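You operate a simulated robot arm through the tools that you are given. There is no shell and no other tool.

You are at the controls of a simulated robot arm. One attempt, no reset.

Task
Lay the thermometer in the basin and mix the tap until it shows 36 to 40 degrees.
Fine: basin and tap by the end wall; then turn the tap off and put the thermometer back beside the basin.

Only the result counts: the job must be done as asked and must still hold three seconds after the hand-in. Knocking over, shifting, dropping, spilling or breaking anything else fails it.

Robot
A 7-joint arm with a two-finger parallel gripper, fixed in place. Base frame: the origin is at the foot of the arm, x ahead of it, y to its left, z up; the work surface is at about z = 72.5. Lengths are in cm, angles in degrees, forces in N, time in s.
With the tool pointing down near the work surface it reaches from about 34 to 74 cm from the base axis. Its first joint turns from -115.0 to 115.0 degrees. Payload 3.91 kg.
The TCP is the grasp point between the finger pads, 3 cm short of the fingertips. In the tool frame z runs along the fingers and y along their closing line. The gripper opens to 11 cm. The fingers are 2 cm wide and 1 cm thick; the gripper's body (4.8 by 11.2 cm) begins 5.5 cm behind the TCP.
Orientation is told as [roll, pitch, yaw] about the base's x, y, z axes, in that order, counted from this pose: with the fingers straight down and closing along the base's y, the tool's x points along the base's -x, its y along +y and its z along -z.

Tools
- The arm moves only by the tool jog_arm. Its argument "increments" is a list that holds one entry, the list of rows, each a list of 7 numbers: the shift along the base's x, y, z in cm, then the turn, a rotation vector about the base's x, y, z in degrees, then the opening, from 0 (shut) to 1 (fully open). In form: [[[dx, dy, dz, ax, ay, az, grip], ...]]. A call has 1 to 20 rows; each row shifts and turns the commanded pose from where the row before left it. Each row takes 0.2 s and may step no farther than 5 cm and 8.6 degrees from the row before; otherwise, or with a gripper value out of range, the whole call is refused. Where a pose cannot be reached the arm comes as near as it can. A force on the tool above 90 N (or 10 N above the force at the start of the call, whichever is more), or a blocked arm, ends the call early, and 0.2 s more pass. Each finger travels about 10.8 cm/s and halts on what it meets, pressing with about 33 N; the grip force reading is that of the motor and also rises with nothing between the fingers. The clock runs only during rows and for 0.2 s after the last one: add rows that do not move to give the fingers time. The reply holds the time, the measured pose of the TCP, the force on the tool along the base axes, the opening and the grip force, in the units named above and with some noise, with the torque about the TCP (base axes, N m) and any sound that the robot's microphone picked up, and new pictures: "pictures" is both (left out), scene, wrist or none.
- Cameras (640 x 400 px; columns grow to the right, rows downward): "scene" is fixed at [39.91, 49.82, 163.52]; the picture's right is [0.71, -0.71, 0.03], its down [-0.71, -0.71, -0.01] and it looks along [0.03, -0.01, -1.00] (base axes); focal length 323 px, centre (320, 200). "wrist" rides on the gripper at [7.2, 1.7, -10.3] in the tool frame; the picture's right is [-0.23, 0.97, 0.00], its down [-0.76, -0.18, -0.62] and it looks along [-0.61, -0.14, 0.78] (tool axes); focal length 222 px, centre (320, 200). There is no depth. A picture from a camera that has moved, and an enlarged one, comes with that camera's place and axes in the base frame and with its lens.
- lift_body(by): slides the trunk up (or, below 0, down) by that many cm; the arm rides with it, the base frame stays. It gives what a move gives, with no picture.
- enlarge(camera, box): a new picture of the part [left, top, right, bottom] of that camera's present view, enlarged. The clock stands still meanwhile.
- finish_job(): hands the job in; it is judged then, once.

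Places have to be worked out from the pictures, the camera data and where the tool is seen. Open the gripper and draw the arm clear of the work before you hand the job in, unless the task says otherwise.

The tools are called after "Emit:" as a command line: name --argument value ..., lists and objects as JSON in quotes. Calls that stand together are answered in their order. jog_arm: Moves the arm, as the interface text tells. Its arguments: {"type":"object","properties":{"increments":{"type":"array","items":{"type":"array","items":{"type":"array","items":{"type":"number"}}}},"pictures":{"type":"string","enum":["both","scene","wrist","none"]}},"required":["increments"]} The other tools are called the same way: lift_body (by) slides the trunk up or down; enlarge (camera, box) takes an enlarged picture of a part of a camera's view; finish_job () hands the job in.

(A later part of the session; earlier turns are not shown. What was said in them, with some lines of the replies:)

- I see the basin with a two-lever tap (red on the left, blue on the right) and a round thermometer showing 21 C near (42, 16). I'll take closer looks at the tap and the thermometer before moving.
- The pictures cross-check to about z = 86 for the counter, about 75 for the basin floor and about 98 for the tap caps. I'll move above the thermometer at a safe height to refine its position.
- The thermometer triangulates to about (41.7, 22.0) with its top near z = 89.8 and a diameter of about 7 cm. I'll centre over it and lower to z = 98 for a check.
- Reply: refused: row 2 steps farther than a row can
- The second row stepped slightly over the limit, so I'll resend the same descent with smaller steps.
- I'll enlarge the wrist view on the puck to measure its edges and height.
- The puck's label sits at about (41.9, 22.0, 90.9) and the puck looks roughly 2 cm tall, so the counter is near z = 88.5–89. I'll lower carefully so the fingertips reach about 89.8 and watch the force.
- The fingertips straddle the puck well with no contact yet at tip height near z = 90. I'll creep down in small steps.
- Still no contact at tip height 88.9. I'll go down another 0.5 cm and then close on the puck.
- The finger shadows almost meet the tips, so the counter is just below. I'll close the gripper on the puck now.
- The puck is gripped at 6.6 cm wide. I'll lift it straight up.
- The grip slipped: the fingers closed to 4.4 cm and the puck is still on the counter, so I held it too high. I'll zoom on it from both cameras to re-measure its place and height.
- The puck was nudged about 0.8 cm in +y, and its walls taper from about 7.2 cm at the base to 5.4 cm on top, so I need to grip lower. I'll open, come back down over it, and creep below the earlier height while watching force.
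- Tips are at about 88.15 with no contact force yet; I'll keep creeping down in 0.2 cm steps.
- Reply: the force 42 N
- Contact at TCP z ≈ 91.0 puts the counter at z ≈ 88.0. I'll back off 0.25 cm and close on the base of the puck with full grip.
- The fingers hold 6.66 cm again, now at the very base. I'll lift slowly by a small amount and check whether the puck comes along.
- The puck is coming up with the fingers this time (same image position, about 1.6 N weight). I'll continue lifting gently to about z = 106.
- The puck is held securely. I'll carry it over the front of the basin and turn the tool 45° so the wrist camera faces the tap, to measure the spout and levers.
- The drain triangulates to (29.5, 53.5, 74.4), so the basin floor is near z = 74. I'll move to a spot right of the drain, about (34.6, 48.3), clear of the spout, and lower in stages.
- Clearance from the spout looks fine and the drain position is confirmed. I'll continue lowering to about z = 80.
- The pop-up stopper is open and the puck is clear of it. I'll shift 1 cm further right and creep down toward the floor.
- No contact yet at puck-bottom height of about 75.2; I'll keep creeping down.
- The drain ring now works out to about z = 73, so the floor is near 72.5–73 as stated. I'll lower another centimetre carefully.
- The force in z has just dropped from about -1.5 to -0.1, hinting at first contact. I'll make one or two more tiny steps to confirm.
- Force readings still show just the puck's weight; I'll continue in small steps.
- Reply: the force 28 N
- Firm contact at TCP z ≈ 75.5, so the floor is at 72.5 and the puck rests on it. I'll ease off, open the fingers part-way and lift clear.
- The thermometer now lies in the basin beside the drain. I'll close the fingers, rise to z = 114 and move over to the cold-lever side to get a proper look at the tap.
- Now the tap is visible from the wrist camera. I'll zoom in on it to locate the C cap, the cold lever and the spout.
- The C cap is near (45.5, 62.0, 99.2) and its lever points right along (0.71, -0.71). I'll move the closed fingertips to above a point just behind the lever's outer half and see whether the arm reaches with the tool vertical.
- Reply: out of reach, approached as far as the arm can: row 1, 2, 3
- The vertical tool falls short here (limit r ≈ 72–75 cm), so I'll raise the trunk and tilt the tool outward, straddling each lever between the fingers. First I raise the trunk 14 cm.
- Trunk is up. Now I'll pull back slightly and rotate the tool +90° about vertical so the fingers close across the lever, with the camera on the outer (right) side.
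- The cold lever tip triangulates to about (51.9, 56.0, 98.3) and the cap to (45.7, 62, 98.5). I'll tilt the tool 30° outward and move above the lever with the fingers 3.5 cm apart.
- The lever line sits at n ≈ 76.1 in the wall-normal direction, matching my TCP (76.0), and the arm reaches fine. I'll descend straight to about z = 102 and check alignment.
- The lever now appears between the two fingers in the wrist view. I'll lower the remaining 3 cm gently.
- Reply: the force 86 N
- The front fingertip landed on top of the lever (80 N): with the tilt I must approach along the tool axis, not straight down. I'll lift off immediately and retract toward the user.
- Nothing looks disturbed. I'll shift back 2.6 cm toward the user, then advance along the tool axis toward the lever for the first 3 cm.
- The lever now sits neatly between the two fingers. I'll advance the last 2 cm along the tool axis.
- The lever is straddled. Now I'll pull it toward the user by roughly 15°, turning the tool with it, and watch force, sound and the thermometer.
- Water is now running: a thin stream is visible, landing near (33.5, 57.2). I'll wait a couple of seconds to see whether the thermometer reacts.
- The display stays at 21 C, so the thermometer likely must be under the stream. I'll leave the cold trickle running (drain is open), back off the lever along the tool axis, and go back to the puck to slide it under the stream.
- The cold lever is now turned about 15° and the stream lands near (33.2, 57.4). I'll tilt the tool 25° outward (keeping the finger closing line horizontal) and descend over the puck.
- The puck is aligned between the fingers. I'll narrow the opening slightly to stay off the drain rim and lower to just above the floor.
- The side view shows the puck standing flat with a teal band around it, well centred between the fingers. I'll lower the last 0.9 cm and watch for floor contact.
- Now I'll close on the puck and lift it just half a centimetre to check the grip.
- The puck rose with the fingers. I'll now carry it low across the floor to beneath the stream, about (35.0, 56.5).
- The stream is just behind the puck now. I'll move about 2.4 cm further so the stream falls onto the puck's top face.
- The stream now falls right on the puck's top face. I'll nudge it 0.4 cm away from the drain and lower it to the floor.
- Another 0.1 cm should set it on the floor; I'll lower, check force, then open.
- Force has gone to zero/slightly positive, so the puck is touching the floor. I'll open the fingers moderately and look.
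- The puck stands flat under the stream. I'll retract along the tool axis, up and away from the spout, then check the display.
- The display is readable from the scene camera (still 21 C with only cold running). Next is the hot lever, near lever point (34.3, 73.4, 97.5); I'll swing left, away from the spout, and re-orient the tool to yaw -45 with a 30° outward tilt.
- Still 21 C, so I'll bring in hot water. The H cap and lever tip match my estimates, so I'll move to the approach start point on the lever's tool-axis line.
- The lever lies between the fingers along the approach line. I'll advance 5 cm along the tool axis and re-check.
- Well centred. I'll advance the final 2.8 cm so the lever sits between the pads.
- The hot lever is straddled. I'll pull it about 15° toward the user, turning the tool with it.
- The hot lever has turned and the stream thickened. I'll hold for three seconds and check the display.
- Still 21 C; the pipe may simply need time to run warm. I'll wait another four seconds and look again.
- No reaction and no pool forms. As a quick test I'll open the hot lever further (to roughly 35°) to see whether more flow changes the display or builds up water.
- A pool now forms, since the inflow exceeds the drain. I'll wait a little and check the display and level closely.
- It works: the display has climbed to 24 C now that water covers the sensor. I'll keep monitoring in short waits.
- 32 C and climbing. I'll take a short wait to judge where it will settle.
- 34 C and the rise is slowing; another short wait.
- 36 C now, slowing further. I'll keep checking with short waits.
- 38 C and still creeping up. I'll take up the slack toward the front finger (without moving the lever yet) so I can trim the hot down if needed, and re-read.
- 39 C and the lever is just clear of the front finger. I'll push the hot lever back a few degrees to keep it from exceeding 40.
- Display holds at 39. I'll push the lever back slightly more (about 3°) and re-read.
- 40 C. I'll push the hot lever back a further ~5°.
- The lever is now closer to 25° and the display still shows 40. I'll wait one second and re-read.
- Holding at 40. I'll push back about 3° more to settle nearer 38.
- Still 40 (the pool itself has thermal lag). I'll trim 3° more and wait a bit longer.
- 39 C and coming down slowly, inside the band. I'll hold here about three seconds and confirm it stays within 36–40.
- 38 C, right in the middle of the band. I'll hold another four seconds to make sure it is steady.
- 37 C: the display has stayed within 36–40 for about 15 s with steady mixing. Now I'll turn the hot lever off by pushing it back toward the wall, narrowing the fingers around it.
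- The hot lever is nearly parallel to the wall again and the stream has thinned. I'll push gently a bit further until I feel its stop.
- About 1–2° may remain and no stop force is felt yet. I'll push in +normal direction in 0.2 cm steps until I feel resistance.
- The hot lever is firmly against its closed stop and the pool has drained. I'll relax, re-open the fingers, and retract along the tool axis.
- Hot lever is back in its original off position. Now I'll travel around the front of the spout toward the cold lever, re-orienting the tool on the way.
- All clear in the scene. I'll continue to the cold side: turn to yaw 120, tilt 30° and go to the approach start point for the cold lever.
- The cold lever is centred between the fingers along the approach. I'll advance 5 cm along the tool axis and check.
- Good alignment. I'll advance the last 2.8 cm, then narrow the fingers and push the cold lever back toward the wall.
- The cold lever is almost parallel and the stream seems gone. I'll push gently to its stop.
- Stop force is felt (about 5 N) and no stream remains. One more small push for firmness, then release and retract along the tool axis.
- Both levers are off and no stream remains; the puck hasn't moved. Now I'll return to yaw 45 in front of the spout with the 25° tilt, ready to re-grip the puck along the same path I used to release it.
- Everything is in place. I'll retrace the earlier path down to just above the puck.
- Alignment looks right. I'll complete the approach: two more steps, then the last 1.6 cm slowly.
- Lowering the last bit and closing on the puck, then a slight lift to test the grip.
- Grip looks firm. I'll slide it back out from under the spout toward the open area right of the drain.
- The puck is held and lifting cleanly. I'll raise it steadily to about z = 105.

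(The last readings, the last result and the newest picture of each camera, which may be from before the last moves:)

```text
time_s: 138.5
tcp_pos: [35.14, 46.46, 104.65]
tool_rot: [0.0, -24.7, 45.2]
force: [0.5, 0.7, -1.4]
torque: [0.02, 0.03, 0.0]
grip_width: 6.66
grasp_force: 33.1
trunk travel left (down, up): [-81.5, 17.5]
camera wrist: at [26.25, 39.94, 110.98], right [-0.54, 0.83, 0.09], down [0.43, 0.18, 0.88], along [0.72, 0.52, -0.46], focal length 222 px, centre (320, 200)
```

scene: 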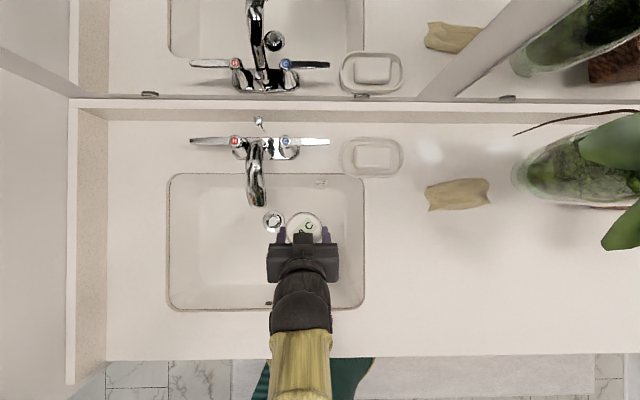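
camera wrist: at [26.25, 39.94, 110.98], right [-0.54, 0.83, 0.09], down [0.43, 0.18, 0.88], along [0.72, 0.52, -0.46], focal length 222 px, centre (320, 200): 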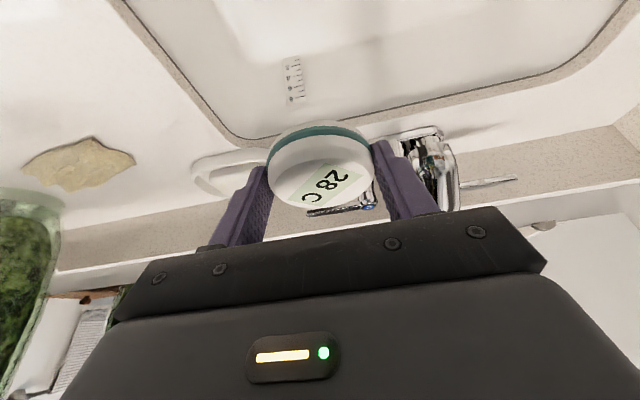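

The puck is securely held and the tap is dry. I'll carry it over to its original place right of the basin, turning slightly on the way.

Emit:
jog_arm --increments '[[[0.72, -3.1, 0, 0, 0, -2.5, 0.3], [0.72, -3.1, 0, 0, 0, -2.5, 0.3], [0.72, -3.1, 0, 0, 0, -2.5, 0.3], [0.72, -3.1, 0, 0, 0, -2.5, 0.3], [0.72, -3.1, 0, 0, 0, -2.5, 0.3], [0.72, -3.1, 0, 0, 0, -2.5, 0.3], [0.72, -3.1, 0, 0, 0, -2.5, 0.3], [0.72, -3.1, 0, 0, 0, -2.5, 0.3], [0, 0, -2, 0, 0, 0, 0.3], [0, 0, -2, 0, 0, 0, 0.3], [0, 0, -2, 0, 0, 0, 0.3], [0, 0, 0, 0, 0, 0, 0.3]]]'

```text
time_s: 141.1
tcp_pos: [40.8, 21.73, 98.61]
tool_rot: [0.0, -24.8, 25.1]
force: [-0.1, -1.1, -1.8]
torque: [0.0, 0.05, -0.01]
grip_width: 6.66
grasp_force: 32.5
trunk travel left (down, up): [-81.5, 17.5]
camera wrist: at [30.29, 18.67, 105.01], right [-0.23, 0.97, 0.09], down [0.47, 0.02, 0.89], along [0.86, 0.24, -0.46], focal length 222 px, centre (320, 200)
```

scene: 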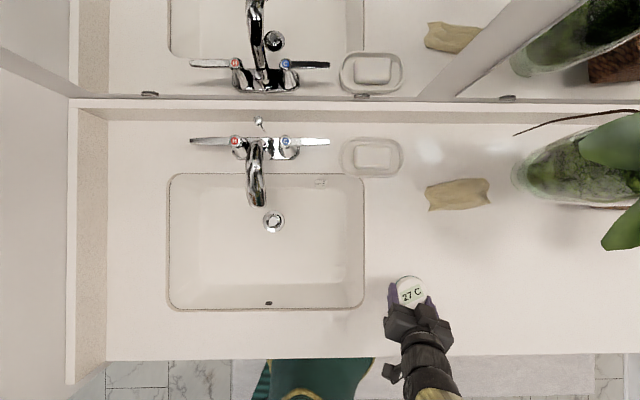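
wrist: 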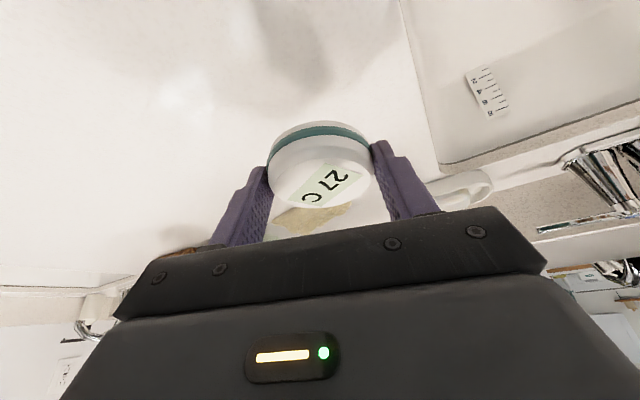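

The spot is clear. I'll lower to just above the counter (expected touch at TCP z ≈ 91.3).

Emit:
jog_arm --increments '[[[0, 0, -2, 0, 0, 0, 0.3], [0, 0, -2, 0, 0, 0, 0.3], [0, 0, -1.5, 0, 0, 0, 0.3], [0, 0, -0.8, 0, 0, 0, 0.3], [0, 0, -0.4, 0, 0, 0, 0.3], [0, 0, -0.2, 0, 0, 0, 0.3], [0, 0, 0, 0, 0, 0, 0.3]]]' --pictures "wrist"

```text
time_s: 142.7
tcp_pos: [40.94, 21.63, 91.72]
tool_rot: [0.0, -24.6, 25.1]
force: [0.4, -0.5, -1.3]
torque: [0.03, 0.01, 0.01]
grip_width: 6.63
grasp_force: 32.6
trunk travel left (down, up): [-81.5, 17.5]
camera wrist: at [30.33, 18.65, 98.07], right [-0.23, 0.97, 0.09], down [0.47, 0.02, 0.88], along [0.86, 0.24, -0.46], focal length 222 px, centre (320, 200)
```

wrist: 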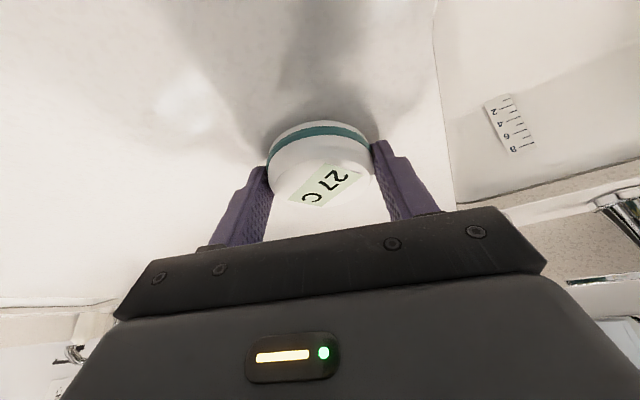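

Still hanging free at 91.7; I'll creep down in small steps until contact.

Emit:
jog_arm --increments '[[[0, 0, -0.2, 0, 0, 0, 0.3], [0, 0, -0.1, 0, 0, 0, 0.3], [0, 0, 0, 0, 0, 0, 0.3]]]' --pictures "none"

Emit:
jog_arm --increments '[[[0, 0, -0.1, 0, 0, 0, 0.3], [0, 0, 0, 0, 0, 0, 0.3]]]' --pictures "none"

```text
time_s: 143.5
tcp_pos: [41.01, 21.8, 91.42]
tool_rot: [0.0, -24.7, 25.0]
force: [0.9, -0.7, -0.7]
torque: [-0.04, 0.03, 0.0]
grip_width: 6.68
grasp_force: 33.5
trunk travel left (down, up): [-81.5, 17.5]
```

```text
time_s: 144.1
tcp_pos: [40.88, 21.73, 91.39]
tool_rot: [-0.1, -24.7, 25.1]
force: [0.0, 1.4, 1.0]
torque: [-0.02, 0.07, -0.01]
grip_width: 6.65
grasp_force: 32.9
trunk travel left (down, up): [-81.5, 17.5]
```

Force just turned positive, so the puck is touching the counter. One more 0.1 cm to confirm, then open the fingers.

Emit:
jog_arm --increments '[[[0, 0, -0.1, 0, 0, 0, 0.3], [0, 0, 0, 0, 0, 0, 0.3]]]' --pictures "none"

Emit:
jog_arm --increments '[[[0, 0, 0, 0, 0, 0, 0.55], [0, 0, 0, 0, 0, 0, 0.68], [0, 0, 0, 0, 0, 0, 0.8], [0, 0, 0, 0, 0, 0, 0.85], [0, 0, 0, 0, 0, 0, 0.85]]]' --pictures "wrist"

```text
time_s: 144.7
tcp_pos: [40.88, 21.69, 91.39]
tool_rot: [0.1, -24.9, 25.1]
force: [-0.3, 1.4, 18.3]
torque: [-0.01, 0.24, -0.04]
grip_width: 6.65
grasp_force: 32.7
trunk travel left (down, up): [-81.5, 17.5]
```

```text
time_s: 145.9
tcp_pos: [40.82, 21.69, 91.15]
tool_rot: [0.0, -24.6, 25.1]
force: [-0.2, 0.3, 0.2]
torque: [0.01, -0.02, 0.05]
grip_width: 9.36
grasp_force: 0.1
trunk travel left (down, up): [-81.5, 17.5]
camera wrist: at [30.32, 18.61, 97.58], right [-0.23, 0.97, 0.09], down [0.47, 0.02, 0.88], along [0.86, 0.24, -0.46], focal length 222 px, centre (320, 200)
```

wrist: 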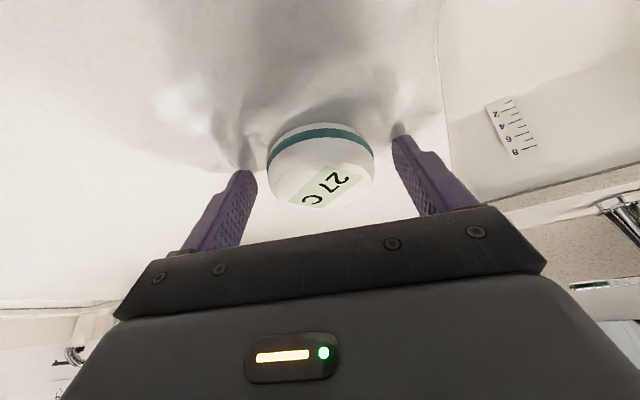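

Released and standing flat. I'll withdraw backward and up, clear of the puck.

Emit:
jog_arm --increments '[[[-0.4, -0.2, 0.9, 0, 0, 0, 0.9], [-0.8, -0.4, 1.8, 0, 0, 0, 0.9], [-0.4, -0.2, 3, 0, 0, 0, 0.9], [0, 0, 4, 0, 0, 0, 0.9], [0, 0, 4, 0, 0, 0, 0.9], [0, 0, 4, 0, 0, 0, 0.9], [0, 0, 4, 0, 0, 0, 0.9], [0, 0, 0, 0, 0, 0, 0.9]]]'

Emit:
enlarge --camera "scene" --box '[170, 110, 430, 310]'

```text
time_s: 147.7
tcp_pos: [39.35, 20.81, 112.62]
tool_rot: [0.0, -24.7, 25.1]
force: [-0.3, 0.8, 0.6]
torque: [0.02, 0.0, 0.05]
grip_width: 9.87
grasp_force: 0.0
trunk travel left (down, up): [-81.5, 17.5]
camera wrist: at [28.85, 17.81, 119.13], right [-0.23, 0.97, 0.09], down [0.47, 0.02, 0.88], along [0.86, 0.24, -0.46], focal length 222 px, centre (320, 200)
```

scene: 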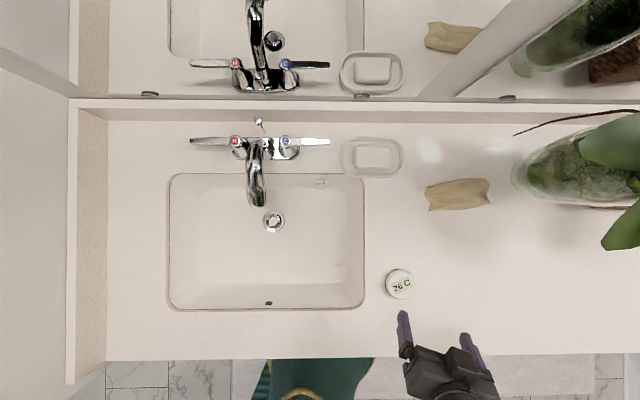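
wrist: 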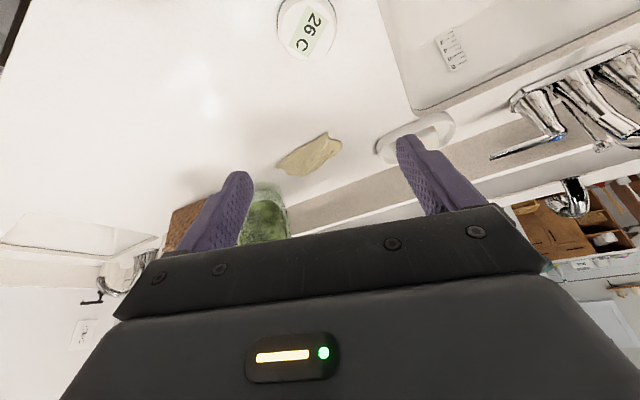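

```text
2.00 times, centred on (300, 210) of scene
camera zoom: at [39.91, 49.82, 163.52], right [0.71, -0.71, 0.03], down [-0.71, -0.71, -0.01], along [0.03, -0.01, -1.0], focal length 646 px, centre (360, 180)
```

zoom: 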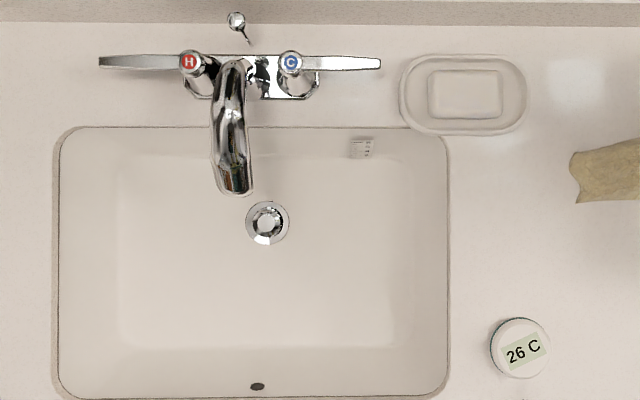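

Everything looks right: both levers off, basin empty, thermometer standing beside the basin. I'll take a closer look at the tap and draw the arm further clear.

Emit:
jog_arm --increments '[[[0, -1.5, 3, -3.5, 7.5, 0, 0.9], [0, -1.5, 3, -3.5, 7.5, 0, 0.9], [0, -1.5, 2, -3.5, 7.5, 0, 0.9], [0, -2, 0, 0, 0, 0, 0.9], [0, -2, 0, 0, 0, 0, 0.9], [0, 0, 0, 0, 0, 0, 0.9]]]'

Emit:
enlarge --camera "scene" --box '[180, 110, 340, 230]'

Emit:
enlarge --camera "scene" --box '[350, 240, 450, 320]'

```text
time_s: 149.1
tcp_pos: [39.34, 12.32, 121.0]
tool_rot: [0.0, 0.0, 25.1]
force: [0.1, -0.8, 0.5]
torque: [0.0, -0.02, 0.01]
grip_width: 9.91
grasp_force: 0.2
trunk travel left (down, up): [-81.5, 17.5]
camera wrist: at [32.09, 10.75, 131.36], right [-0.21, 0.98, 0.0], down [0.77, 0.16, 0.62], along [0.61, 0.13, -0.78], focal length 222 px, centre (320, 200)
```

scene: 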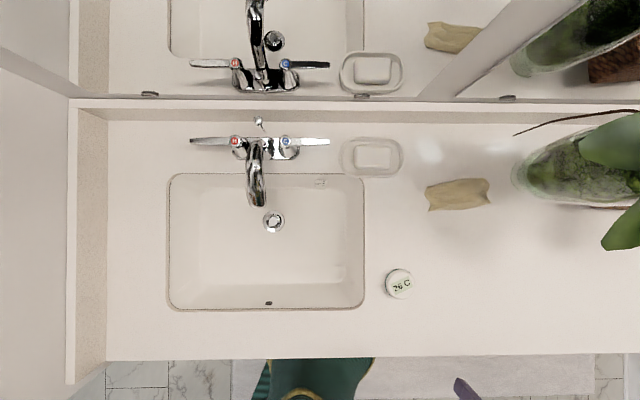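
wrist: 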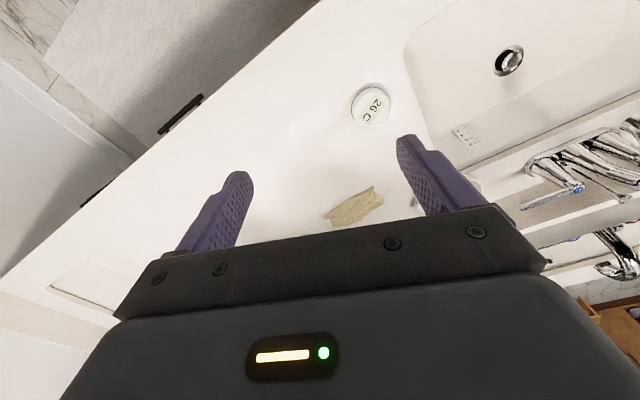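

```text
3.33 times, centred on (260, 170) of scene
camera zoom: at [39.91, 49.82, 163.52], right [0.71, -0.71, 0.03], down [-0.71, -0.71, -0.01], along [0.03, -0.01, -1.0], focal length 1077 px, centre (520, 300)
```

zoom: 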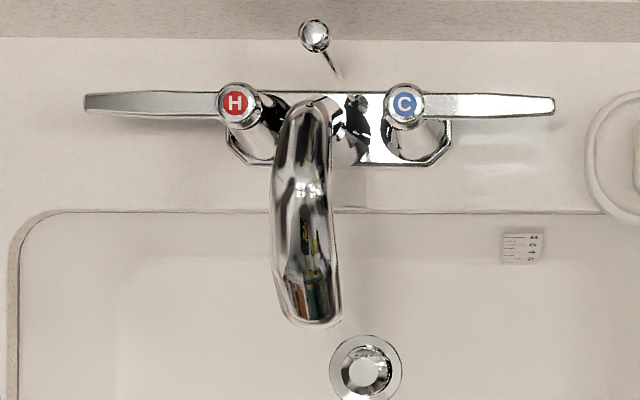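

```text
5.00 times, centred on (400, 280) of scene
camera zoom: at [39.91, 49.82, 163.52], right [0.71, -0.71, 0.03], down [-0.71, -0.71, -0.01], along [0.03, -0.01, -1.0], focal length 1616 px, centre (-80, -200)
```

zoom: 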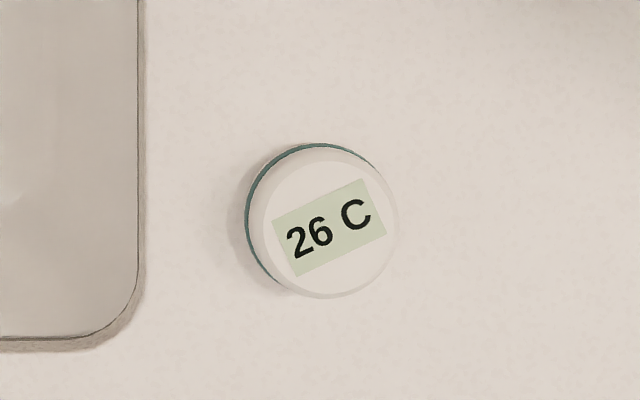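

Both levers are back in the off position with no water running. The thermometer stands upright beside the basin in its original spot, having held 36–40 °C while the tap was mixing. The arm is clear with the gripper open, so I'm handing in the job.

Emit:
finish_job

```text
The job is handed in.
```

I finished the job and handed it in. No result came back, so I can't say how it was judged.

- **Mixing:** I laid the thermometer in the basin under the stream and opened both levers. It only reacted once the flow was strong enough for water to pool around it. It then rose past 36, peaked at a displayed 40, and settled to 38 and then 37. It stayed within 36 to 40 for about 15 seconds while the tap ran.
- **Tap off:** I pushed both levers back until I felt their stops. The close-up shows them where they started, with no stream and an empty basin.
- **Thermometer:** It is standing upright beside the basin, about where it started. It read 26 and was cooling when I handed in.

- **First grip slipped:** My first grip on the thermometer slipped and nudged it about 0.8 cm on the counter.
- **Pressed on the cold lever:** While lining up on the cold lever, a fingertip pressed down on it with about 80 N before I backed off. The lever worked normally afterward.

I saw nothing else moved, spilled or damaged in the last pictures.
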